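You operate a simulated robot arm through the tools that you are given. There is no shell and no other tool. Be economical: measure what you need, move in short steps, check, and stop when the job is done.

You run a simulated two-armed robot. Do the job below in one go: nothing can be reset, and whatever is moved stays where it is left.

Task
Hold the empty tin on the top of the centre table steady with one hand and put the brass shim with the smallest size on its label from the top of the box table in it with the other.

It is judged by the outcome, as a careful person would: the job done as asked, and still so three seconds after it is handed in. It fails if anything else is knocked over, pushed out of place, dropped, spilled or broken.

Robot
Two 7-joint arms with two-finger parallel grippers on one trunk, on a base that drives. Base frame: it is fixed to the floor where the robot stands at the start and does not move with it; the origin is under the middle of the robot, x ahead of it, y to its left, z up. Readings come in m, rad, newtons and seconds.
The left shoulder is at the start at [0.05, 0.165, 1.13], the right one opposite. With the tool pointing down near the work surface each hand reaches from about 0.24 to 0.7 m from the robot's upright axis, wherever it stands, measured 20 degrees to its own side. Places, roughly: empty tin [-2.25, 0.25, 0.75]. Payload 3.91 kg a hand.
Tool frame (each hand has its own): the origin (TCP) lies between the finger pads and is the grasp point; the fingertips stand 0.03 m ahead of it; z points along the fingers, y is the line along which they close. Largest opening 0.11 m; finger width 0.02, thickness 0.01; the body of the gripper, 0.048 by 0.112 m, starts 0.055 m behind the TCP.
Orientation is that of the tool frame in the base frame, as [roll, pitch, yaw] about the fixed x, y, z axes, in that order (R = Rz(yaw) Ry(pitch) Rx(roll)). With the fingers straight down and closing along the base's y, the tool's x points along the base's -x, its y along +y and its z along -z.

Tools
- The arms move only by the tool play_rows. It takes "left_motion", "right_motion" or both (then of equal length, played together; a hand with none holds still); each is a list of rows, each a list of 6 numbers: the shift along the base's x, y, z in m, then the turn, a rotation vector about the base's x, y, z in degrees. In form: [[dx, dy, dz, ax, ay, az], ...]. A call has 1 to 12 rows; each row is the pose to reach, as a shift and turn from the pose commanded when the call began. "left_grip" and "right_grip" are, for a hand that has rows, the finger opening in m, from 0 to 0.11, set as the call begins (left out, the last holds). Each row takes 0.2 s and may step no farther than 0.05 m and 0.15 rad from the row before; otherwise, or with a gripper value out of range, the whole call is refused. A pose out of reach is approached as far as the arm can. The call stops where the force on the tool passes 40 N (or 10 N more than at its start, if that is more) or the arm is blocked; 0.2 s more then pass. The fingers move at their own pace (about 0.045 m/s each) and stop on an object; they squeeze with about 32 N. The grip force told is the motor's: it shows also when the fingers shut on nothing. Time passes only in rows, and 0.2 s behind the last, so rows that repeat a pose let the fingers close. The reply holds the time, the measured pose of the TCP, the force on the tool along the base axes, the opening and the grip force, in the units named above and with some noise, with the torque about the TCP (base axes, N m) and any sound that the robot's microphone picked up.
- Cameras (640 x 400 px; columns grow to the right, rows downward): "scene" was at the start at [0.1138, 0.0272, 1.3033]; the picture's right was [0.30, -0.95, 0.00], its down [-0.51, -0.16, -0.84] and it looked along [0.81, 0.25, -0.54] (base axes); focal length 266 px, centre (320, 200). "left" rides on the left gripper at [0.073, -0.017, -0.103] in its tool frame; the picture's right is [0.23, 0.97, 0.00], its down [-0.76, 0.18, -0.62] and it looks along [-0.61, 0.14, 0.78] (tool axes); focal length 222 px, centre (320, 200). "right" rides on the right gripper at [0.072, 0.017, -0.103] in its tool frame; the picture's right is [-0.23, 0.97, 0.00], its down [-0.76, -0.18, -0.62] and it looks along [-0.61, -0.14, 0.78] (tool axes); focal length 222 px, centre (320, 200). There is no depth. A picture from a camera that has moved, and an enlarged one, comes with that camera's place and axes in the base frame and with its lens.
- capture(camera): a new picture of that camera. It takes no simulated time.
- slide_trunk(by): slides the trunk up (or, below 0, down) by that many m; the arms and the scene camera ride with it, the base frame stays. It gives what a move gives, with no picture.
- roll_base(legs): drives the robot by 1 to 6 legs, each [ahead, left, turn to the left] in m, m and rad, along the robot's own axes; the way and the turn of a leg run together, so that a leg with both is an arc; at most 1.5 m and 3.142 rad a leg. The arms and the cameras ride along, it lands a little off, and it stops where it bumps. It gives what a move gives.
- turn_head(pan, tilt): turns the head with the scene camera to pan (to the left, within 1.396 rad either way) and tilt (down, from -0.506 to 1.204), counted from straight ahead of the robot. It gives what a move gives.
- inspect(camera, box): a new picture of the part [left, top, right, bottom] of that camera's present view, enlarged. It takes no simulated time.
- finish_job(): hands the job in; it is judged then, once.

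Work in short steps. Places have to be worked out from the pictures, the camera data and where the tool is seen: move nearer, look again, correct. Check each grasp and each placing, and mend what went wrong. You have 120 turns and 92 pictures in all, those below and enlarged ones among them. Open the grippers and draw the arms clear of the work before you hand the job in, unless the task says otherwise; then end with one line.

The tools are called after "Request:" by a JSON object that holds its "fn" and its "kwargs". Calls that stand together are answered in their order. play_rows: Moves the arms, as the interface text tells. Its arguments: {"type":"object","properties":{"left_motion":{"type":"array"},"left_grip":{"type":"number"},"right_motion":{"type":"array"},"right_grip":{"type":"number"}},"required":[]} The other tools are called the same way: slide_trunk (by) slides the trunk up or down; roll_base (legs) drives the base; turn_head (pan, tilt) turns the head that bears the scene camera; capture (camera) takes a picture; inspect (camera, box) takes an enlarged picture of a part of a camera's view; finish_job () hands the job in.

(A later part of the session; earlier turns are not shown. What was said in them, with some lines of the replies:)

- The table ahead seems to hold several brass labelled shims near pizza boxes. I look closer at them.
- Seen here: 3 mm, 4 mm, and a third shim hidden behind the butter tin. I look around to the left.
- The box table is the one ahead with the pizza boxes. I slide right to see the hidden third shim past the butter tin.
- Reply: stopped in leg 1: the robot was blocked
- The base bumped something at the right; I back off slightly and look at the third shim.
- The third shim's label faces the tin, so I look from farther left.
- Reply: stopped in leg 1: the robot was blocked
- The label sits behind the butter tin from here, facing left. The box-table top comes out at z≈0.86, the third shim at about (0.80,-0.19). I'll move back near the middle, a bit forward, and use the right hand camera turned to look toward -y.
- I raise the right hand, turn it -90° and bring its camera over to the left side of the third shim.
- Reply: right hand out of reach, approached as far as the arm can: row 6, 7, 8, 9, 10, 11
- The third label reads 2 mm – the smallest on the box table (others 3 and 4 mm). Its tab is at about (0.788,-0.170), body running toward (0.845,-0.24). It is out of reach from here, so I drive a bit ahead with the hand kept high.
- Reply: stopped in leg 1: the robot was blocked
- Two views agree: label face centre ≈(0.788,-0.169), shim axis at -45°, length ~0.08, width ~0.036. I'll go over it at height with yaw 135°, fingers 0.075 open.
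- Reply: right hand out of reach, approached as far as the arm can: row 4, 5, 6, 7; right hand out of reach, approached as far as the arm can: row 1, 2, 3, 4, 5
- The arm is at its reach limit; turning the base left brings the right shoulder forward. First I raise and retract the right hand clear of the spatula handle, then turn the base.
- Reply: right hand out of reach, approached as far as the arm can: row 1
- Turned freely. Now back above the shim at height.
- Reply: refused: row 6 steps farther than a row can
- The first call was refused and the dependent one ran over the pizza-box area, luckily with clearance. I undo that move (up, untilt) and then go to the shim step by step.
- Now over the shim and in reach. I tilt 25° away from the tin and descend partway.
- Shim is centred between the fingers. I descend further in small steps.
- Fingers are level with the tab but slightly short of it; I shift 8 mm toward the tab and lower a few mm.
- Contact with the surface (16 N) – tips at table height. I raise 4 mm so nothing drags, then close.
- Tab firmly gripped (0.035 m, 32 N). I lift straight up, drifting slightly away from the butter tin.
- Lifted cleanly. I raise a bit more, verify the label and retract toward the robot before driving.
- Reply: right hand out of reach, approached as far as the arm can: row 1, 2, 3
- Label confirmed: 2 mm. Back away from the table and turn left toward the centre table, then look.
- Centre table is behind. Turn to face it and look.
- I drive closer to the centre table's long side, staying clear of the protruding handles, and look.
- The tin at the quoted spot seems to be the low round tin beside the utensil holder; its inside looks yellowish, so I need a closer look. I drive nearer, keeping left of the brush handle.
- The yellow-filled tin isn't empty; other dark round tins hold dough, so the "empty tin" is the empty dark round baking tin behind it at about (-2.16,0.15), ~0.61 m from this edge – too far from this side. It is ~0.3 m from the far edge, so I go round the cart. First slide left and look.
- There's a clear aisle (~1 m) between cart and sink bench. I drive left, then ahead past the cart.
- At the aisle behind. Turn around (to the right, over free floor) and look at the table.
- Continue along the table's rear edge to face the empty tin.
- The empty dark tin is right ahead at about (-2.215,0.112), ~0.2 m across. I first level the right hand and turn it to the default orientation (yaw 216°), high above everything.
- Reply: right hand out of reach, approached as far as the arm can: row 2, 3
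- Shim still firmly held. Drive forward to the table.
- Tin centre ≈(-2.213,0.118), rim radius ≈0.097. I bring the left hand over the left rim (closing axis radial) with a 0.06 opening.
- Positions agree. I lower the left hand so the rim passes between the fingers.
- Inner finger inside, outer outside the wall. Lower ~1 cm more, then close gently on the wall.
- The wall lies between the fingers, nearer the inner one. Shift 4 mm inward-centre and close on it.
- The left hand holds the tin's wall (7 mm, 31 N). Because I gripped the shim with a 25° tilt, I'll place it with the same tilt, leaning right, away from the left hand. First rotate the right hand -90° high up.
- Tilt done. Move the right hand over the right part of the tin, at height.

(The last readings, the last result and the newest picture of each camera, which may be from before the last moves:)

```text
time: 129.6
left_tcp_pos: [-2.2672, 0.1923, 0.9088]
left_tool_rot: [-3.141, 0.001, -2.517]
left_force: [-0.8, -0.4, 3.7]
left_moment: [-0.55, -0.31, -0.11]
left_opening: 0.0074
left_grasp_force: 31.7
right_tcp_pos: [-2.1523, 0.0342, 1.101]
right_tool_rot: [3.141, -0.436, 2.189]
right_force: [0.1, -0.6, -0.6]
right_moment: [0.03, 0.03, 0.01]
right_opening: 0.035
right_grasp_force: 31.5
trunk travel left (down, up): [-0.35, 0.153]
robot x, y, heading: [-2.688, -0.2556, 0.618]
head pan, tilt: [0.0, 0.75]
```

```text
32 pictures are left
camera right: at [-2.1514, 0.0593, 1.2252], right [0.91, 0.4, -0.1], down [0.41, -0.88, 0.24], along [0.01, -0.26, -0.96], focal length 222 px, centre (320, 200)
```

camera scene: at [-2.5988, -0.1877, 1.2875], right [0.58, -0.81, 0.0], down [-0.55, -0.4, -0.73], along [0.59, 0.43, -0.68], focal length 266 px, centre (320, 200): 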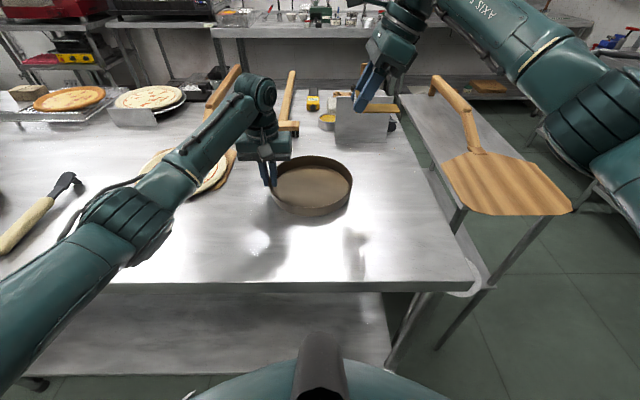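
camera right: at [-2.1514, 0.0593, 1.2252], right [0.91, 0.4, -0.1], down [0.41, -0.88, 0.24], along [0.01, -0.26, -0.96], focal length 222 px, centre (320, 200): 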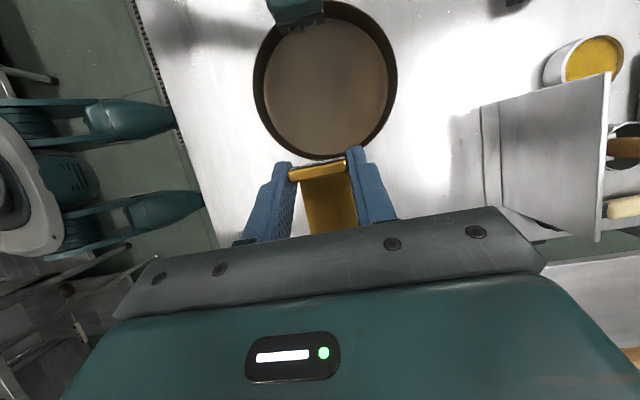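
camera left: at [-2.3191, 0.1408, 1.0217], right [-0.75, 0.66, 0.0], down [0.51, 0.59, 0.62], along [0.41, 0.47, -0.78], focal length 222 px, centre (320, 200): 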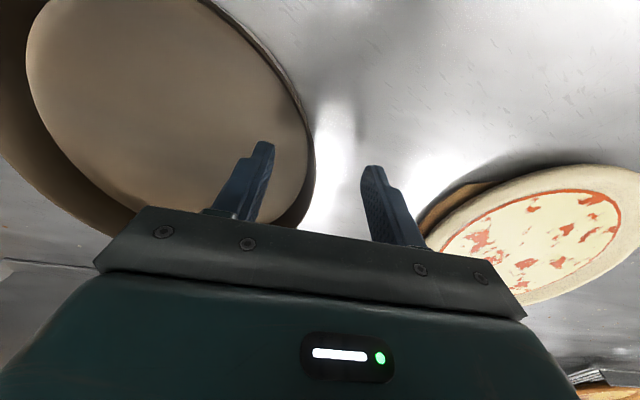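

Shim is level and the tin is in view. Move over the tin and descend to z≈1.0.

Request:
{"fn": "play_rows", "kwargs": {"right_motion": [[-0.015, 0.025, 0, 0, 0, 0], [-0.031, 0.05, -0.01, 0, 0, 0], [-0.046, 0.075, -0.03, 0, 0, 0], [-0.046, 0.075, -0.06, 0, 0, 0], [-0.046, 0.075, -0.1, 0, 0, 0]]}}

Request:
{"fn": "capture", "kwargs": {"camera": "scene"}}

Request:
{"fn": "capture", "kwargs": {"camera": "right"}}

```text
time: 130.8
left_tcp_pos: [-2.2666, 0.192, 0.9095]
left_tool_rot: [-3.141, 0.002, -2.515]
left_force: [0.8, -0.2, 4.2]
left_moment: [-0.44, -0.19, -0.08]
left_opening: 0.0075
left_grasp_force: 32.2
right_tcp_pos: [-2.1964, 0.1079, 0.9981]
right_tool_rot: [3.141, -0.437, 2.19]
right_force: [0.3, -0.3, -0.7]
right_moment: [-0.02, 0.0, 0.01]
right_opening: 0.0351
right_grasp_force: 31.7
trunk travel left (down, up): [-0.35, 0.153]
robot x, y, heading: [-2.6901, -0.2552, 0.626]
head pan, tilt: [0.0, 0.75]
```

```text
31 pictures are left
camera scene: at [-2.5986, -0.188, 1.2875], right [0.58, -0.81, 0.0], down [-0.55, -0.4, -0.73], along [0.59, 0.43, -0.68], focal length 266 px, centre (320, 200)
```

scene: 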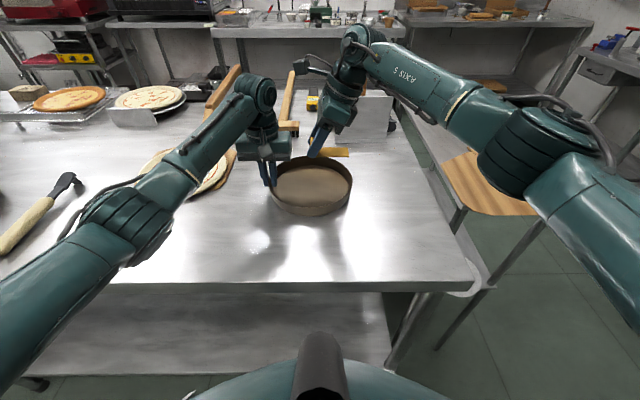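

```text
30 pictures are left
camera right: at [-2.1962, 0.134, 1.1227], right [0.91, 0.4, -0.1], down [0.41, -0.88, 0.24], along [0.01, -0.26, -0.97], focal length 222 px, centre (320, 200)
```

right: 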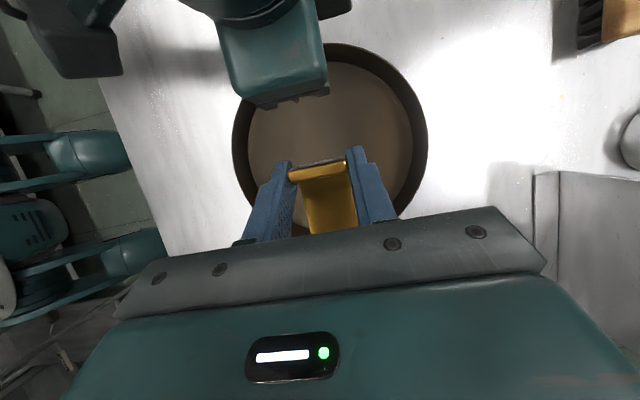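

The right camera housing would come close to the left hand at this tilt, so I tilt another 10° to the right and shift 8 mm left, then descend partly.

Request:
{"fn": "play_rows", "kwargs": {"right_motion": [[0, 0, 0, 4.07, 2.9, 0], [-0.0047, 0.0065, 0, 8.14, 5.81, 0], [-0.0047, 0.0065, -0.02, 8.14, 5.81, 0], [-0.0047, 0.0065, -0.04, 8.14, 5.81, 0], [-0.0047, 0.0065, -0.055, 8.14, 5.81, 0]]}}

Request:
{"fn": "inspect", "kwargs": {"camera": "scene", "box": [220, 40, 400, 220]}}

Request:
{"fn": "capture", "kwargs": {"camera": "right"}}

```text
time: 132.0
left_tcp_pos: [-2.2681, 0.193, 0.909]
left_tool_rot: [-3.142, 0.0, -2.516]
left_force: [-1.6, 1.8, 4.6]
left_moment: [-0.36, -0.26, -0.11]
left_opening: 0.0072
left_grasp_force: 31.9
right_tcp_pos: [-2.2049, 0.1149, 0.9437]
right_tool_rot: [-3.141, -0.61, 2.188]
right_force: [-0.5, -0.1, -0.9]
right_moment: [0.01, 0.0, 0.02]
right_opening: 0.0352
right_grasp_force: 32.1
trunk travel left (down, up): [-0.35, 0.153]
robot x, y, heading: [-2.6868, -0.2569, 0.622]
head pan, tilt: [0.0, 0.75]
```

```text
2.22 times, centred on (310, 130) of scene
camera zoom: at [-2.5987, -0.188, 1.2875], right [0.58, -0.81, 0.0], down [-0.55, -0.4, -0.73], along [0.59, 0.43, -0.68], focal length 591 px, centre (342, 356)
```

zoom: 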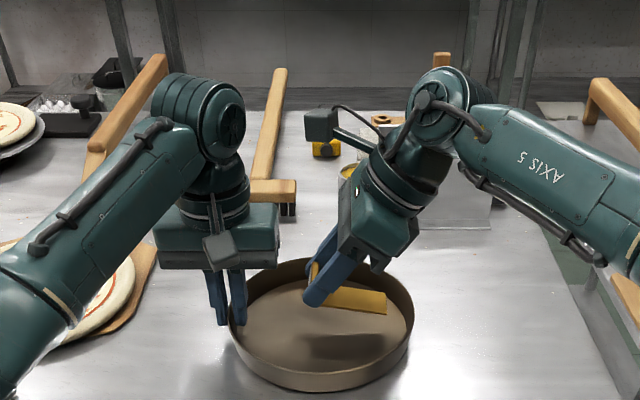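

```text
28 pictures are left
camera right: at [-2.1899, 0.1234, 1.0694], right [0.9, 0.41, -0.13], down [0.42, -0.9, 0.07], along [-0.09, -0.12, -0.99], focal length 222 px, centre (320, 200)
```

right: 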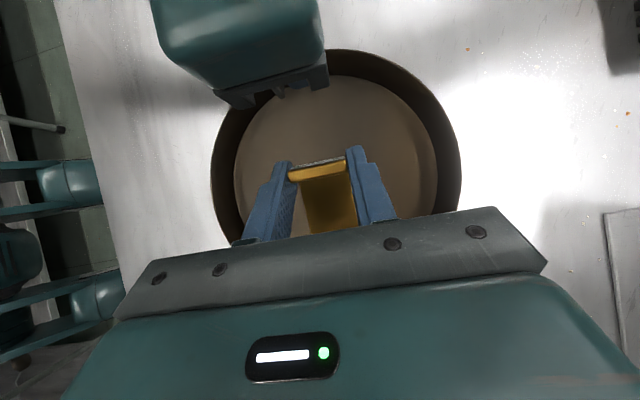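

Plenty of clearance; shim is inside the tin's outline. Descend in small steps watching force.

Request:
{"fn": "play_rows", "kwargs": {"right_motion": [[0, 0, -0.008, 0, 0, 0], [0, 0, -0.015, 0, 0, 0], [0, 0, -0.021, 0, 0, 0], [0, 0, -0.025, 0, 0, 0]]}}

Request:
{"fn": "inspect", "kwargs": {"camera": "scene", "box": [260, 120, 380, 220]}}

```text
time: 133.0
left_tcp_pos: [-2.2687, 0.193, 0.9093]
left_tool_rot: [-3.141, 0.002, -2.517]
left_force: [-1.0, 1.4, 5.1]
left_moment: [-0.35, -0.3, -0.06]
left_opening: 0.0072
left_grasp_force: 32.0
right_tcp_pos: [-2.2041, 0.1151, 0.92]
right_tool_rot: [-3.141, -0.61, 2.188]
right_force: [-0.3, -0.3, -0.5]
right_moment: [0.0, 0.0, 0.01]
right_opening: 0.0352
right_grasp_force: 32.2
trunk travel left (down, up): [-0.35, 0.153]
robot x, y, heading: [-2.686, -0.258, 0.622]
head pan, tilt: [0.0, 0.75]
```

```text
4.00 times, centred on (320, 170) of scene
camera zoom: at [-2.5987, -0.188, 1.2875], right [0.58, -0.81, 0.0], down [-0.55, -0.4, -0.73], along [0.59, 0.43, -0.68], focal length 1064 px, centre (320, 320)
```

zoom: 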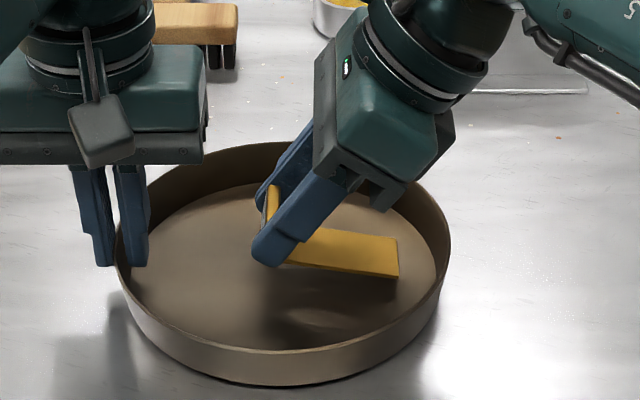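

Still 2–3 cm above the floor of the tin; continue slowly.

Request:
{"fn": "play_rows", "kwargs": {"right_motion": [[0, 0, -0.005, 0, 0, 0], [0, 0, -0.01, 0, 0, 0], [0, 0, -0.014, 0, 0, 0]]}}

Request:
{"fn": "inspect", "kwargs": {"camera": "scene", "box": [260, 120, 380, 220]}}

```text
time: 133.8
left_tcp_pos: [-2.267, 0.1925, 0.9086]
left_tool_rot: [3.14, 0.001, -2.516]
left_force: [-0.5, -0.3, 1.2]
left_moment: [-0.28, -0.36, -0.01]
left_opening: 0.0072
left_grasp_force: 32.0
right_tcp_pos: [-2.2035, 0.1163, 0.9064]
right_tool_rot: [3.135, -0.612, 2.192]
right_force: [0.2, 1.2, 12.6]
right_moment: [-0.71, -0.43, 0.03]
right_opening: 0.0357
right_grasp_force: 32.0
trunk travel left (down, up): [-0.35, 0.153]
robot x, y, heading: [-2.691, -0.2556, 0.621]
head pan, tilt: [0.0, 0.75]
```

```text
4.00 times, centred on (320, 170) of scene
camera zoom: at [-2.5995, -0.1884, 1.2878], right [0.58, -0.81, 0.0], down [-0.55, -0.4, -0.73], along [0.6, 0.43, -0.68], focal length 1064 px, centre (320, 320)
```

zoom: 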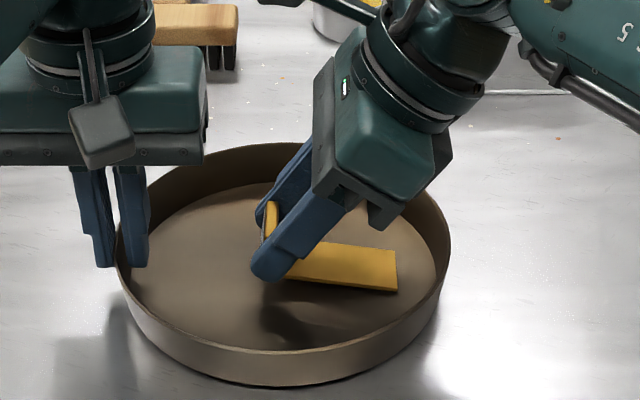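

The plate's far end touches the tin floor (12 N). I lay the tab end down by reversing the extra tilt while lowering, then check.

Request:
{"fn": "play_rows", "kwargs": {"right_motion": [[0, 0, -0.001, -2.4, -1.7, 0], [0, 0, -0.004, -4.5, -3.2, 0], [0, 0, -0.007, -6.5, -4.6, 0]]}}

Request:
{"fn": "inspect", "kwargs": {"camera": "scene", "box": [260, 120, 380, 220]}}

```text
time: 134.6
left_tcp_pos: [-2.2681, 0.193, 0.9086]
left_tool_rot: [-3.141, 0.003, -2.516]
left_force: [0.5, -0.5, 3.0]
left_moment: [-0.51, -0.22, -0.07]
left_opening: 0.0072
left_grasp_force: 32.6
right_tcp_pos: [-2.2035, 0.1145, 0.8968]
right_tool_rot: [-3.141, -0.469, 2.189]
right_force: [-1.7, 1.4, 5.7]
right_moment: [-0.24, -0.23, 0.0]
right_opening: 0.0352
right_grasp_force: 32.3
trunk travel left (down, up): [-0.35, 0.153]
robot x, y, heading: [-2.6909, -0.2512, 0.624]
head pan, tilt: [0.0, 0.75]
```

```text
4.00 times, centred on (320, 170) of scene
camera zoom: at [-2.5992, -0.1881, 1.2875], right [0.58, -0.81, 0.0], down [-0.55, -0.4, -0.73], along [0.6, 0.43, -0.68], focal length 1064 px, centre (320, 320)
```

zoom: 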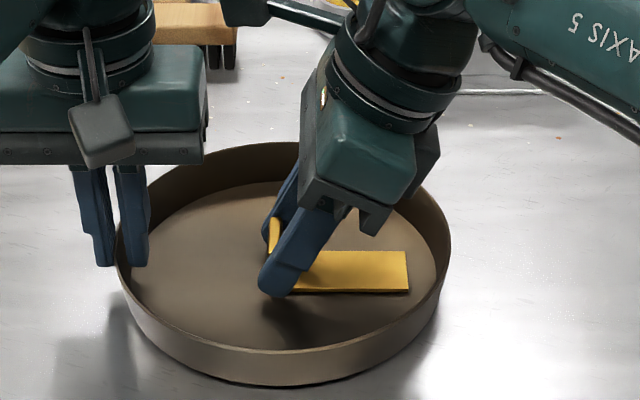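

Light contact and nearly flat. Open the right hand slightly and let it settle.

Request:
{"fn": "play_rows", "kwargs": {"right_motion": [[0, 0, 0, 0, 0, 0], [0, 0, 0, 0, 0, 0], [0, 0, 0, 0, 0, 0]], "right_grip": 0.055}}

Request:
{"fn": "inspect", "kwargs": {"camera": "scene", "box": [260, 120, 380, 220]}}

Request:
{"fn": "capture", "kwargs": {"camera": "right"}}

```text
time: 135.4
left_tcp_pos: [-2.267, 0.193, 0.9094]
left_tool_rot: [-3.14, 0.003, -2.517]
left_force: [-0.2, -0.3, 3.5]
left_moment: [-0.37, -0.29, -0.13]
left_opening: 0.0071
left_grasp_force: 32.1
right_tcp_pos: [-2.2034, 0.1146, 0.8968]
right_tool_rot: [-3.14, -0.47, 2.19]
right_force: [1.4, 0.3, 0.2]
right_moment: [0.0, 0.0, 0.02]
right_opening: 0.0548
right_grasp_force: 0.1
trunk travel left (down, up): [-0.35, 0.153]
robot x, y, heading: [-2.6861, -0.2553, 0.623]
head pan, tilt: [0.0, 0.75]
```

```text
4.00 times, centred on (320, 170) of scene
camera zoom: at [-2.5986, -0.188, 1.2874], right [0.58, -0.81, 0.0], down [-0.55, -0.4, -0.73], along [0.59, 0.43, -0.68], focal length 1064 px, centre (320, 320)
```

zoom: 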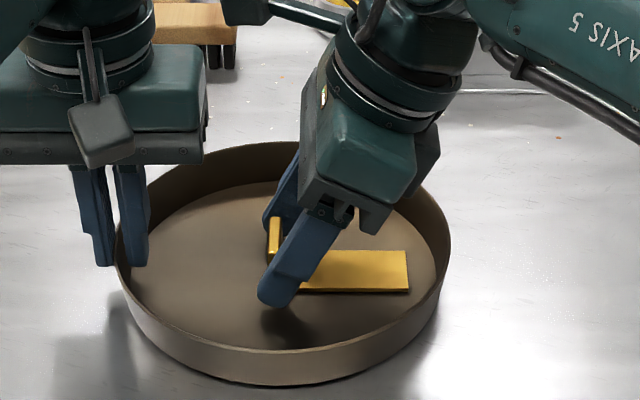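

```text
23 pictures are left
camera right: at [-2.1992, 0.1371, 1.0224], right [0.91, 0.4, -0.1], down [0.41, -0.89, 0.21], along [-0.01, -0.23, -0.97], focal length 222 px, centre (320, 200)
```

right: 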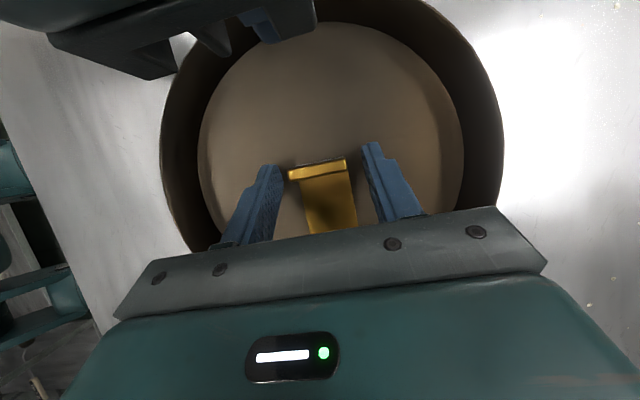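

Shim lies flat in the tin. Withdraw the right hand up, then away to the right.

Request:
{"fn": "play_rows", "kwargs": {"right_motion": [[0, 0, 0.02, 0, 0, 0], [0, 0, 0.05, 0, 0, 0], [0.005, -0.01, 0.09, 0, 0, 0], [0.01, -0.02, 0.13, 0, 0, 0], [0.015, -0.03, 0.17, 0, 0, 0], [0.02, -0.05, 0.21, 0, 0, 0], [0.01, -0.09, 0.23, 0, 0, 0], [0, -0.13, 0.24, 0, 0, 0], [-0.015, -0.17, 0.25, 0, 0, 0], [-0.03, -0.21, 0.25, 0, 0, 0]]}}

Request:
{"fn": "capture", "kwargs": {"camera": "scene"}}

```text
time: 137.6
left_tcp_pos: [-2.2661, 0.1919, 0.9089]
left_tool_rot: [-3.141, 0.001, -2.517]
left_force: [-1.7, -1.9, 5.4]
left_moment: [-0.21, -0.36, -0.03]
left_opening: 0.0071
left_grasp_force: 32.3
right_tcp_pos: [-2.235, -0.0989, 1.1477]
right_tool_rot: [3.14, -0.471, 2.188]
right_force: [0.0, -0.3, 0.1]
right_moment: [0.01, -0.02, 0.0]
right_opening: 0.055
right_grasp_force: 0.1
trunk travel left (down, up): [-0.35, 0.153]
robot x, y, heading: [-2.6902, -0.254, 0.62]
head pan, tilt: [0.0, 0.75]
```

```text
22 pictures are left
camera scene: at [-2.5987, -0.1884, 1.2875], right [0.58, -0.81, 0.0], down [-0.55, -0.4, -0.73], along [0.59, 0.43, -0.68], focal length 266 px, centre (320, 200)
```

scene: 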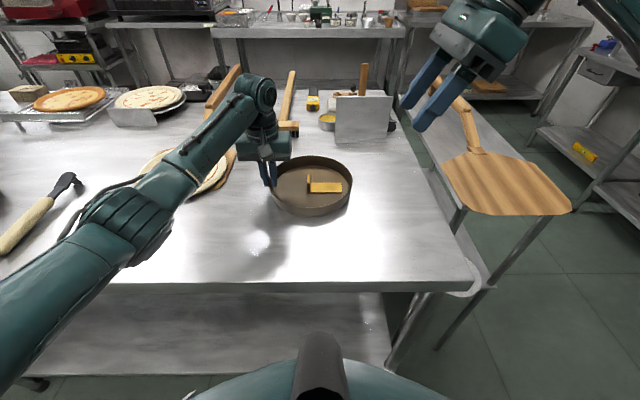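

Now release the tin with the left hand (small opening) and lift straight up.

Request:
{"fn": "play_rows", "kwargs": {"left_motion": [[0, 0, 0, 0, 0, 0], [0, 0, 0, 0, 0, 0], [0, 0, 0, 0, 0, 0]], "left_grip": 0.03}}

Request:
{"fn": "play_rows", "kwargs": {"left_motion": [[0, 0, 0.02, 0, 0, 0], [0, 0, 0.05, 0, 0, 0], [0, 0, 0.09, 0, 0, 0], [0, 0, 0.13, 0, 0, 0], [0, 0, 0.17, 0, 0, 0], [-0.04, -0.01, 0.2, 0, 0, 0], [-0.08, -0.02, 0.21, 0, 0, 0], [-0.12, -0.03, 0.21, 0, 0, 0], [-0.16, -0.04, 0.21, 0, 0, 0], [-0.2, -0.05, 0.21, 0, 0, 0]]}}

Request:
{"fn": "capture", "kwargs": {"camera": "scene"}}

```text
time: 138.4
left_tcp_pos: [-2.2668, 0.1917, 0.9082]
left_tool_rot: [-3.141, 0.0, -2.515]
left_force: [-0.2, 0.2, 0.7]
left_moment: [0.01, 0.04, -0.01]
left_opening: 0.0299
left_grasp_force: 0.1
right_tcp_pos: [-2.2339, -0.0981, 1.1465]
right_tool_rot: [-3.14, -0.471, 2.188]
right_force: [0.2, 0.6, 0.1]
right_moment: [-0.01, 0.01, -0.01]
right_opening: 0.055
right_grasp_force: 0.1
trunk travel left (down, up): [-0.35, 0.153]
robot x, y, heading: [-2.6869, -0.2582, 0.618]
head pan, tilt: [0.0, 0.75]
```

```text
refused: row 6 steps farther than a row can; nothing moved
```

```text
21 pictures are left
camera scene: at [-2.5983, -0.1878, 1.2874], right [0.58, -0.81, 0.0], down [-0.55, -0.4, -0.73], along [0.59, 0.43, -0.68], focal length 266 px, centre (320, 200)
```

scene: 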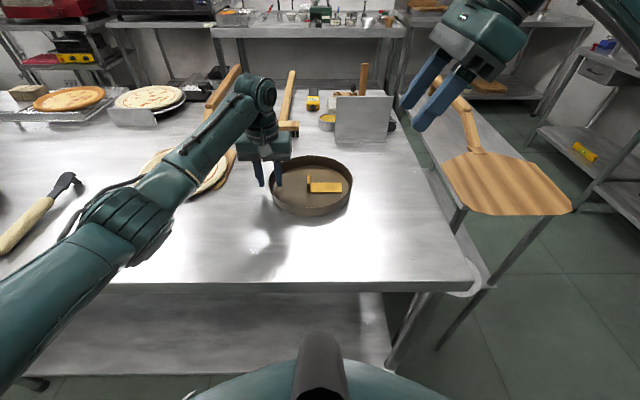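

Released without moving the tin; the retreat was refused for step size, so I redo it with smaller steps.

Request:
{"fn": "play_rows", "kwargs": {"left_motion": [[0, 0, 0.02, 0, 0, 0], [0, 0, 0.05, 0, 0, 0], [0, 0, 0.09, 0, 0, 0], [0, 0, 0.13, 0, 0, 0], [0, 0, 0.17, 0, 0, 0], [-0.03, -0.01, 0.19, 0, 0, 0], [-0.07, -0.02, 0.2, 0, 0, 0], [-0.11, -0.03, 0.2, 0, 0, 0], [-0.15, -0.04, 0.2, 0, 0, 0], [-0.19, -0.05, 0.2, 0, 0, 0]]}}

Request:
{"fn": "capture", "kwargs": {"camera": "scene"}}

Request:
{"fn": "inspect", "kwargs": {"camera": "scene", "box": [240, 130, 380, 230]}}

```text
time: 140.6
left_tcp_pos: [-2.4563, 0.1458, 1.1104]
left_tool_rot: [-3.142, 0.002, -2.517]
left_force: [0.6, 0.5, -0.2]
left_moment: [-0.01, 0.0, -0.01]
left_opening: 0.0302
left_grasp_force: 0.1
right_tcp_pos: [-2.2348, -0.0972, 1.1465]
right_tool_rot: [-3.142, -0.471, 2.189]
right_force: [-0.1, 0.1, 0.0]
right_moment: [0.0, 0.01, -0.01]
right_opening: 0.0551
right_grasp_force: 0.1
trunk travel left (down, up): [-0.35, 0.153]
robot x, y, heading: [-2.69, -0.2553, 0.62]
head pan, tilt: [0.0, 0.75]
```

```text
20 pictures are left
camera scene: at [-2.5989, -0.1878, 1.2875], right [0.58, -0.81, 0.0], down [-0.55, -0.4, -0.73], along [0.59, 0.43, -0.68], focal length 266 px, centre (320, 200)
```

scene: 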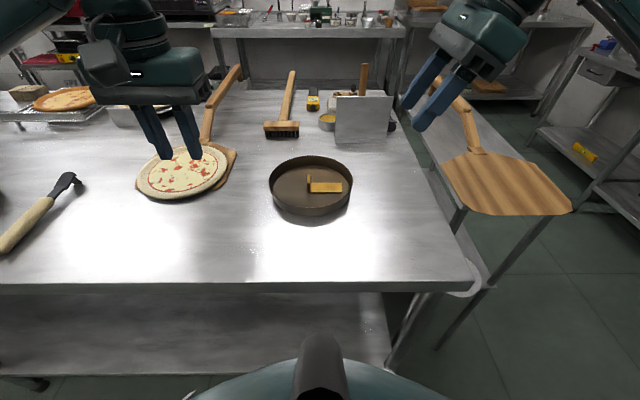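

```text
4.00 times, centred on (310, 180) of scene
camera zoom: at [-2.5989, -0.1878, 1.2875], right [0.58, -0.81, 0.0], down [-0.55, -0.4, -0.73], along [0.59, 0.43, -0.68], focal length 1064 px, centre (360, 280)
```

zoom: 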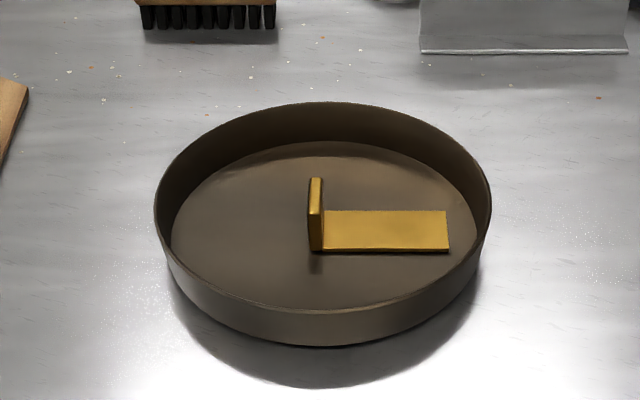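

Shim rests in the tin, tin in place, arms clear. I open both grippers fully in the air, then hand in.

Request:
{"fn": "play_rows", "kwargs": {"left_motion": [[0, 0, 0.01, 0, 0, 0], [0, 0, 0.02, 0, 0, 0], [0, 0, 0.02, 0, 0, 0]], "right_motion": [[0, 0, 0.01, 0, 0, 0], [0, 0, 0.02, 0, 0, 0], [0, 0, 0.02, 0, 0, 0]], "left_grip": 0.11, "right_grip": 0.11}}

Request:
{"fn": "finish_job", "kwargs": {}}

```text
time: 141.4
left_tcp_pos: [-2.4557, 0.1448, 1.1287]
left_tool_rot: [-3.141, 0.0, -2.517]
left_force: [0.4, -0.2, 0.0]
left_moment: [0.0, -0.03, 0.01]
left_opening: 0.1009
left_grasp_force: 0.1
right_tcp_pos: [-2.2336, -0.0961, 1.1683]
right_tool_rot: [-3.14, -0.472, 2.188]
right_force: [0.3, 0.0, 0.4]
right_moment: [0.05, 0.01, -0.04]
right_opening: 0.1098
right_grasp_force: 0.1
trunk travel left (down, up): [-0.35, 0.153]
robot x, y, heading: [-2.6905, -0.2557, 0.621]
head pan, tilt: [0.0, 0.75]
```

```text
The job is handed in.
```

The 2 mm brass shim, the smallest of the three I found on the box table (2, 3 and 4 mm), now lies flat in the empty tin on the centre table; the left hand held the tin while the right hand put the shim in, and both arms are clear.
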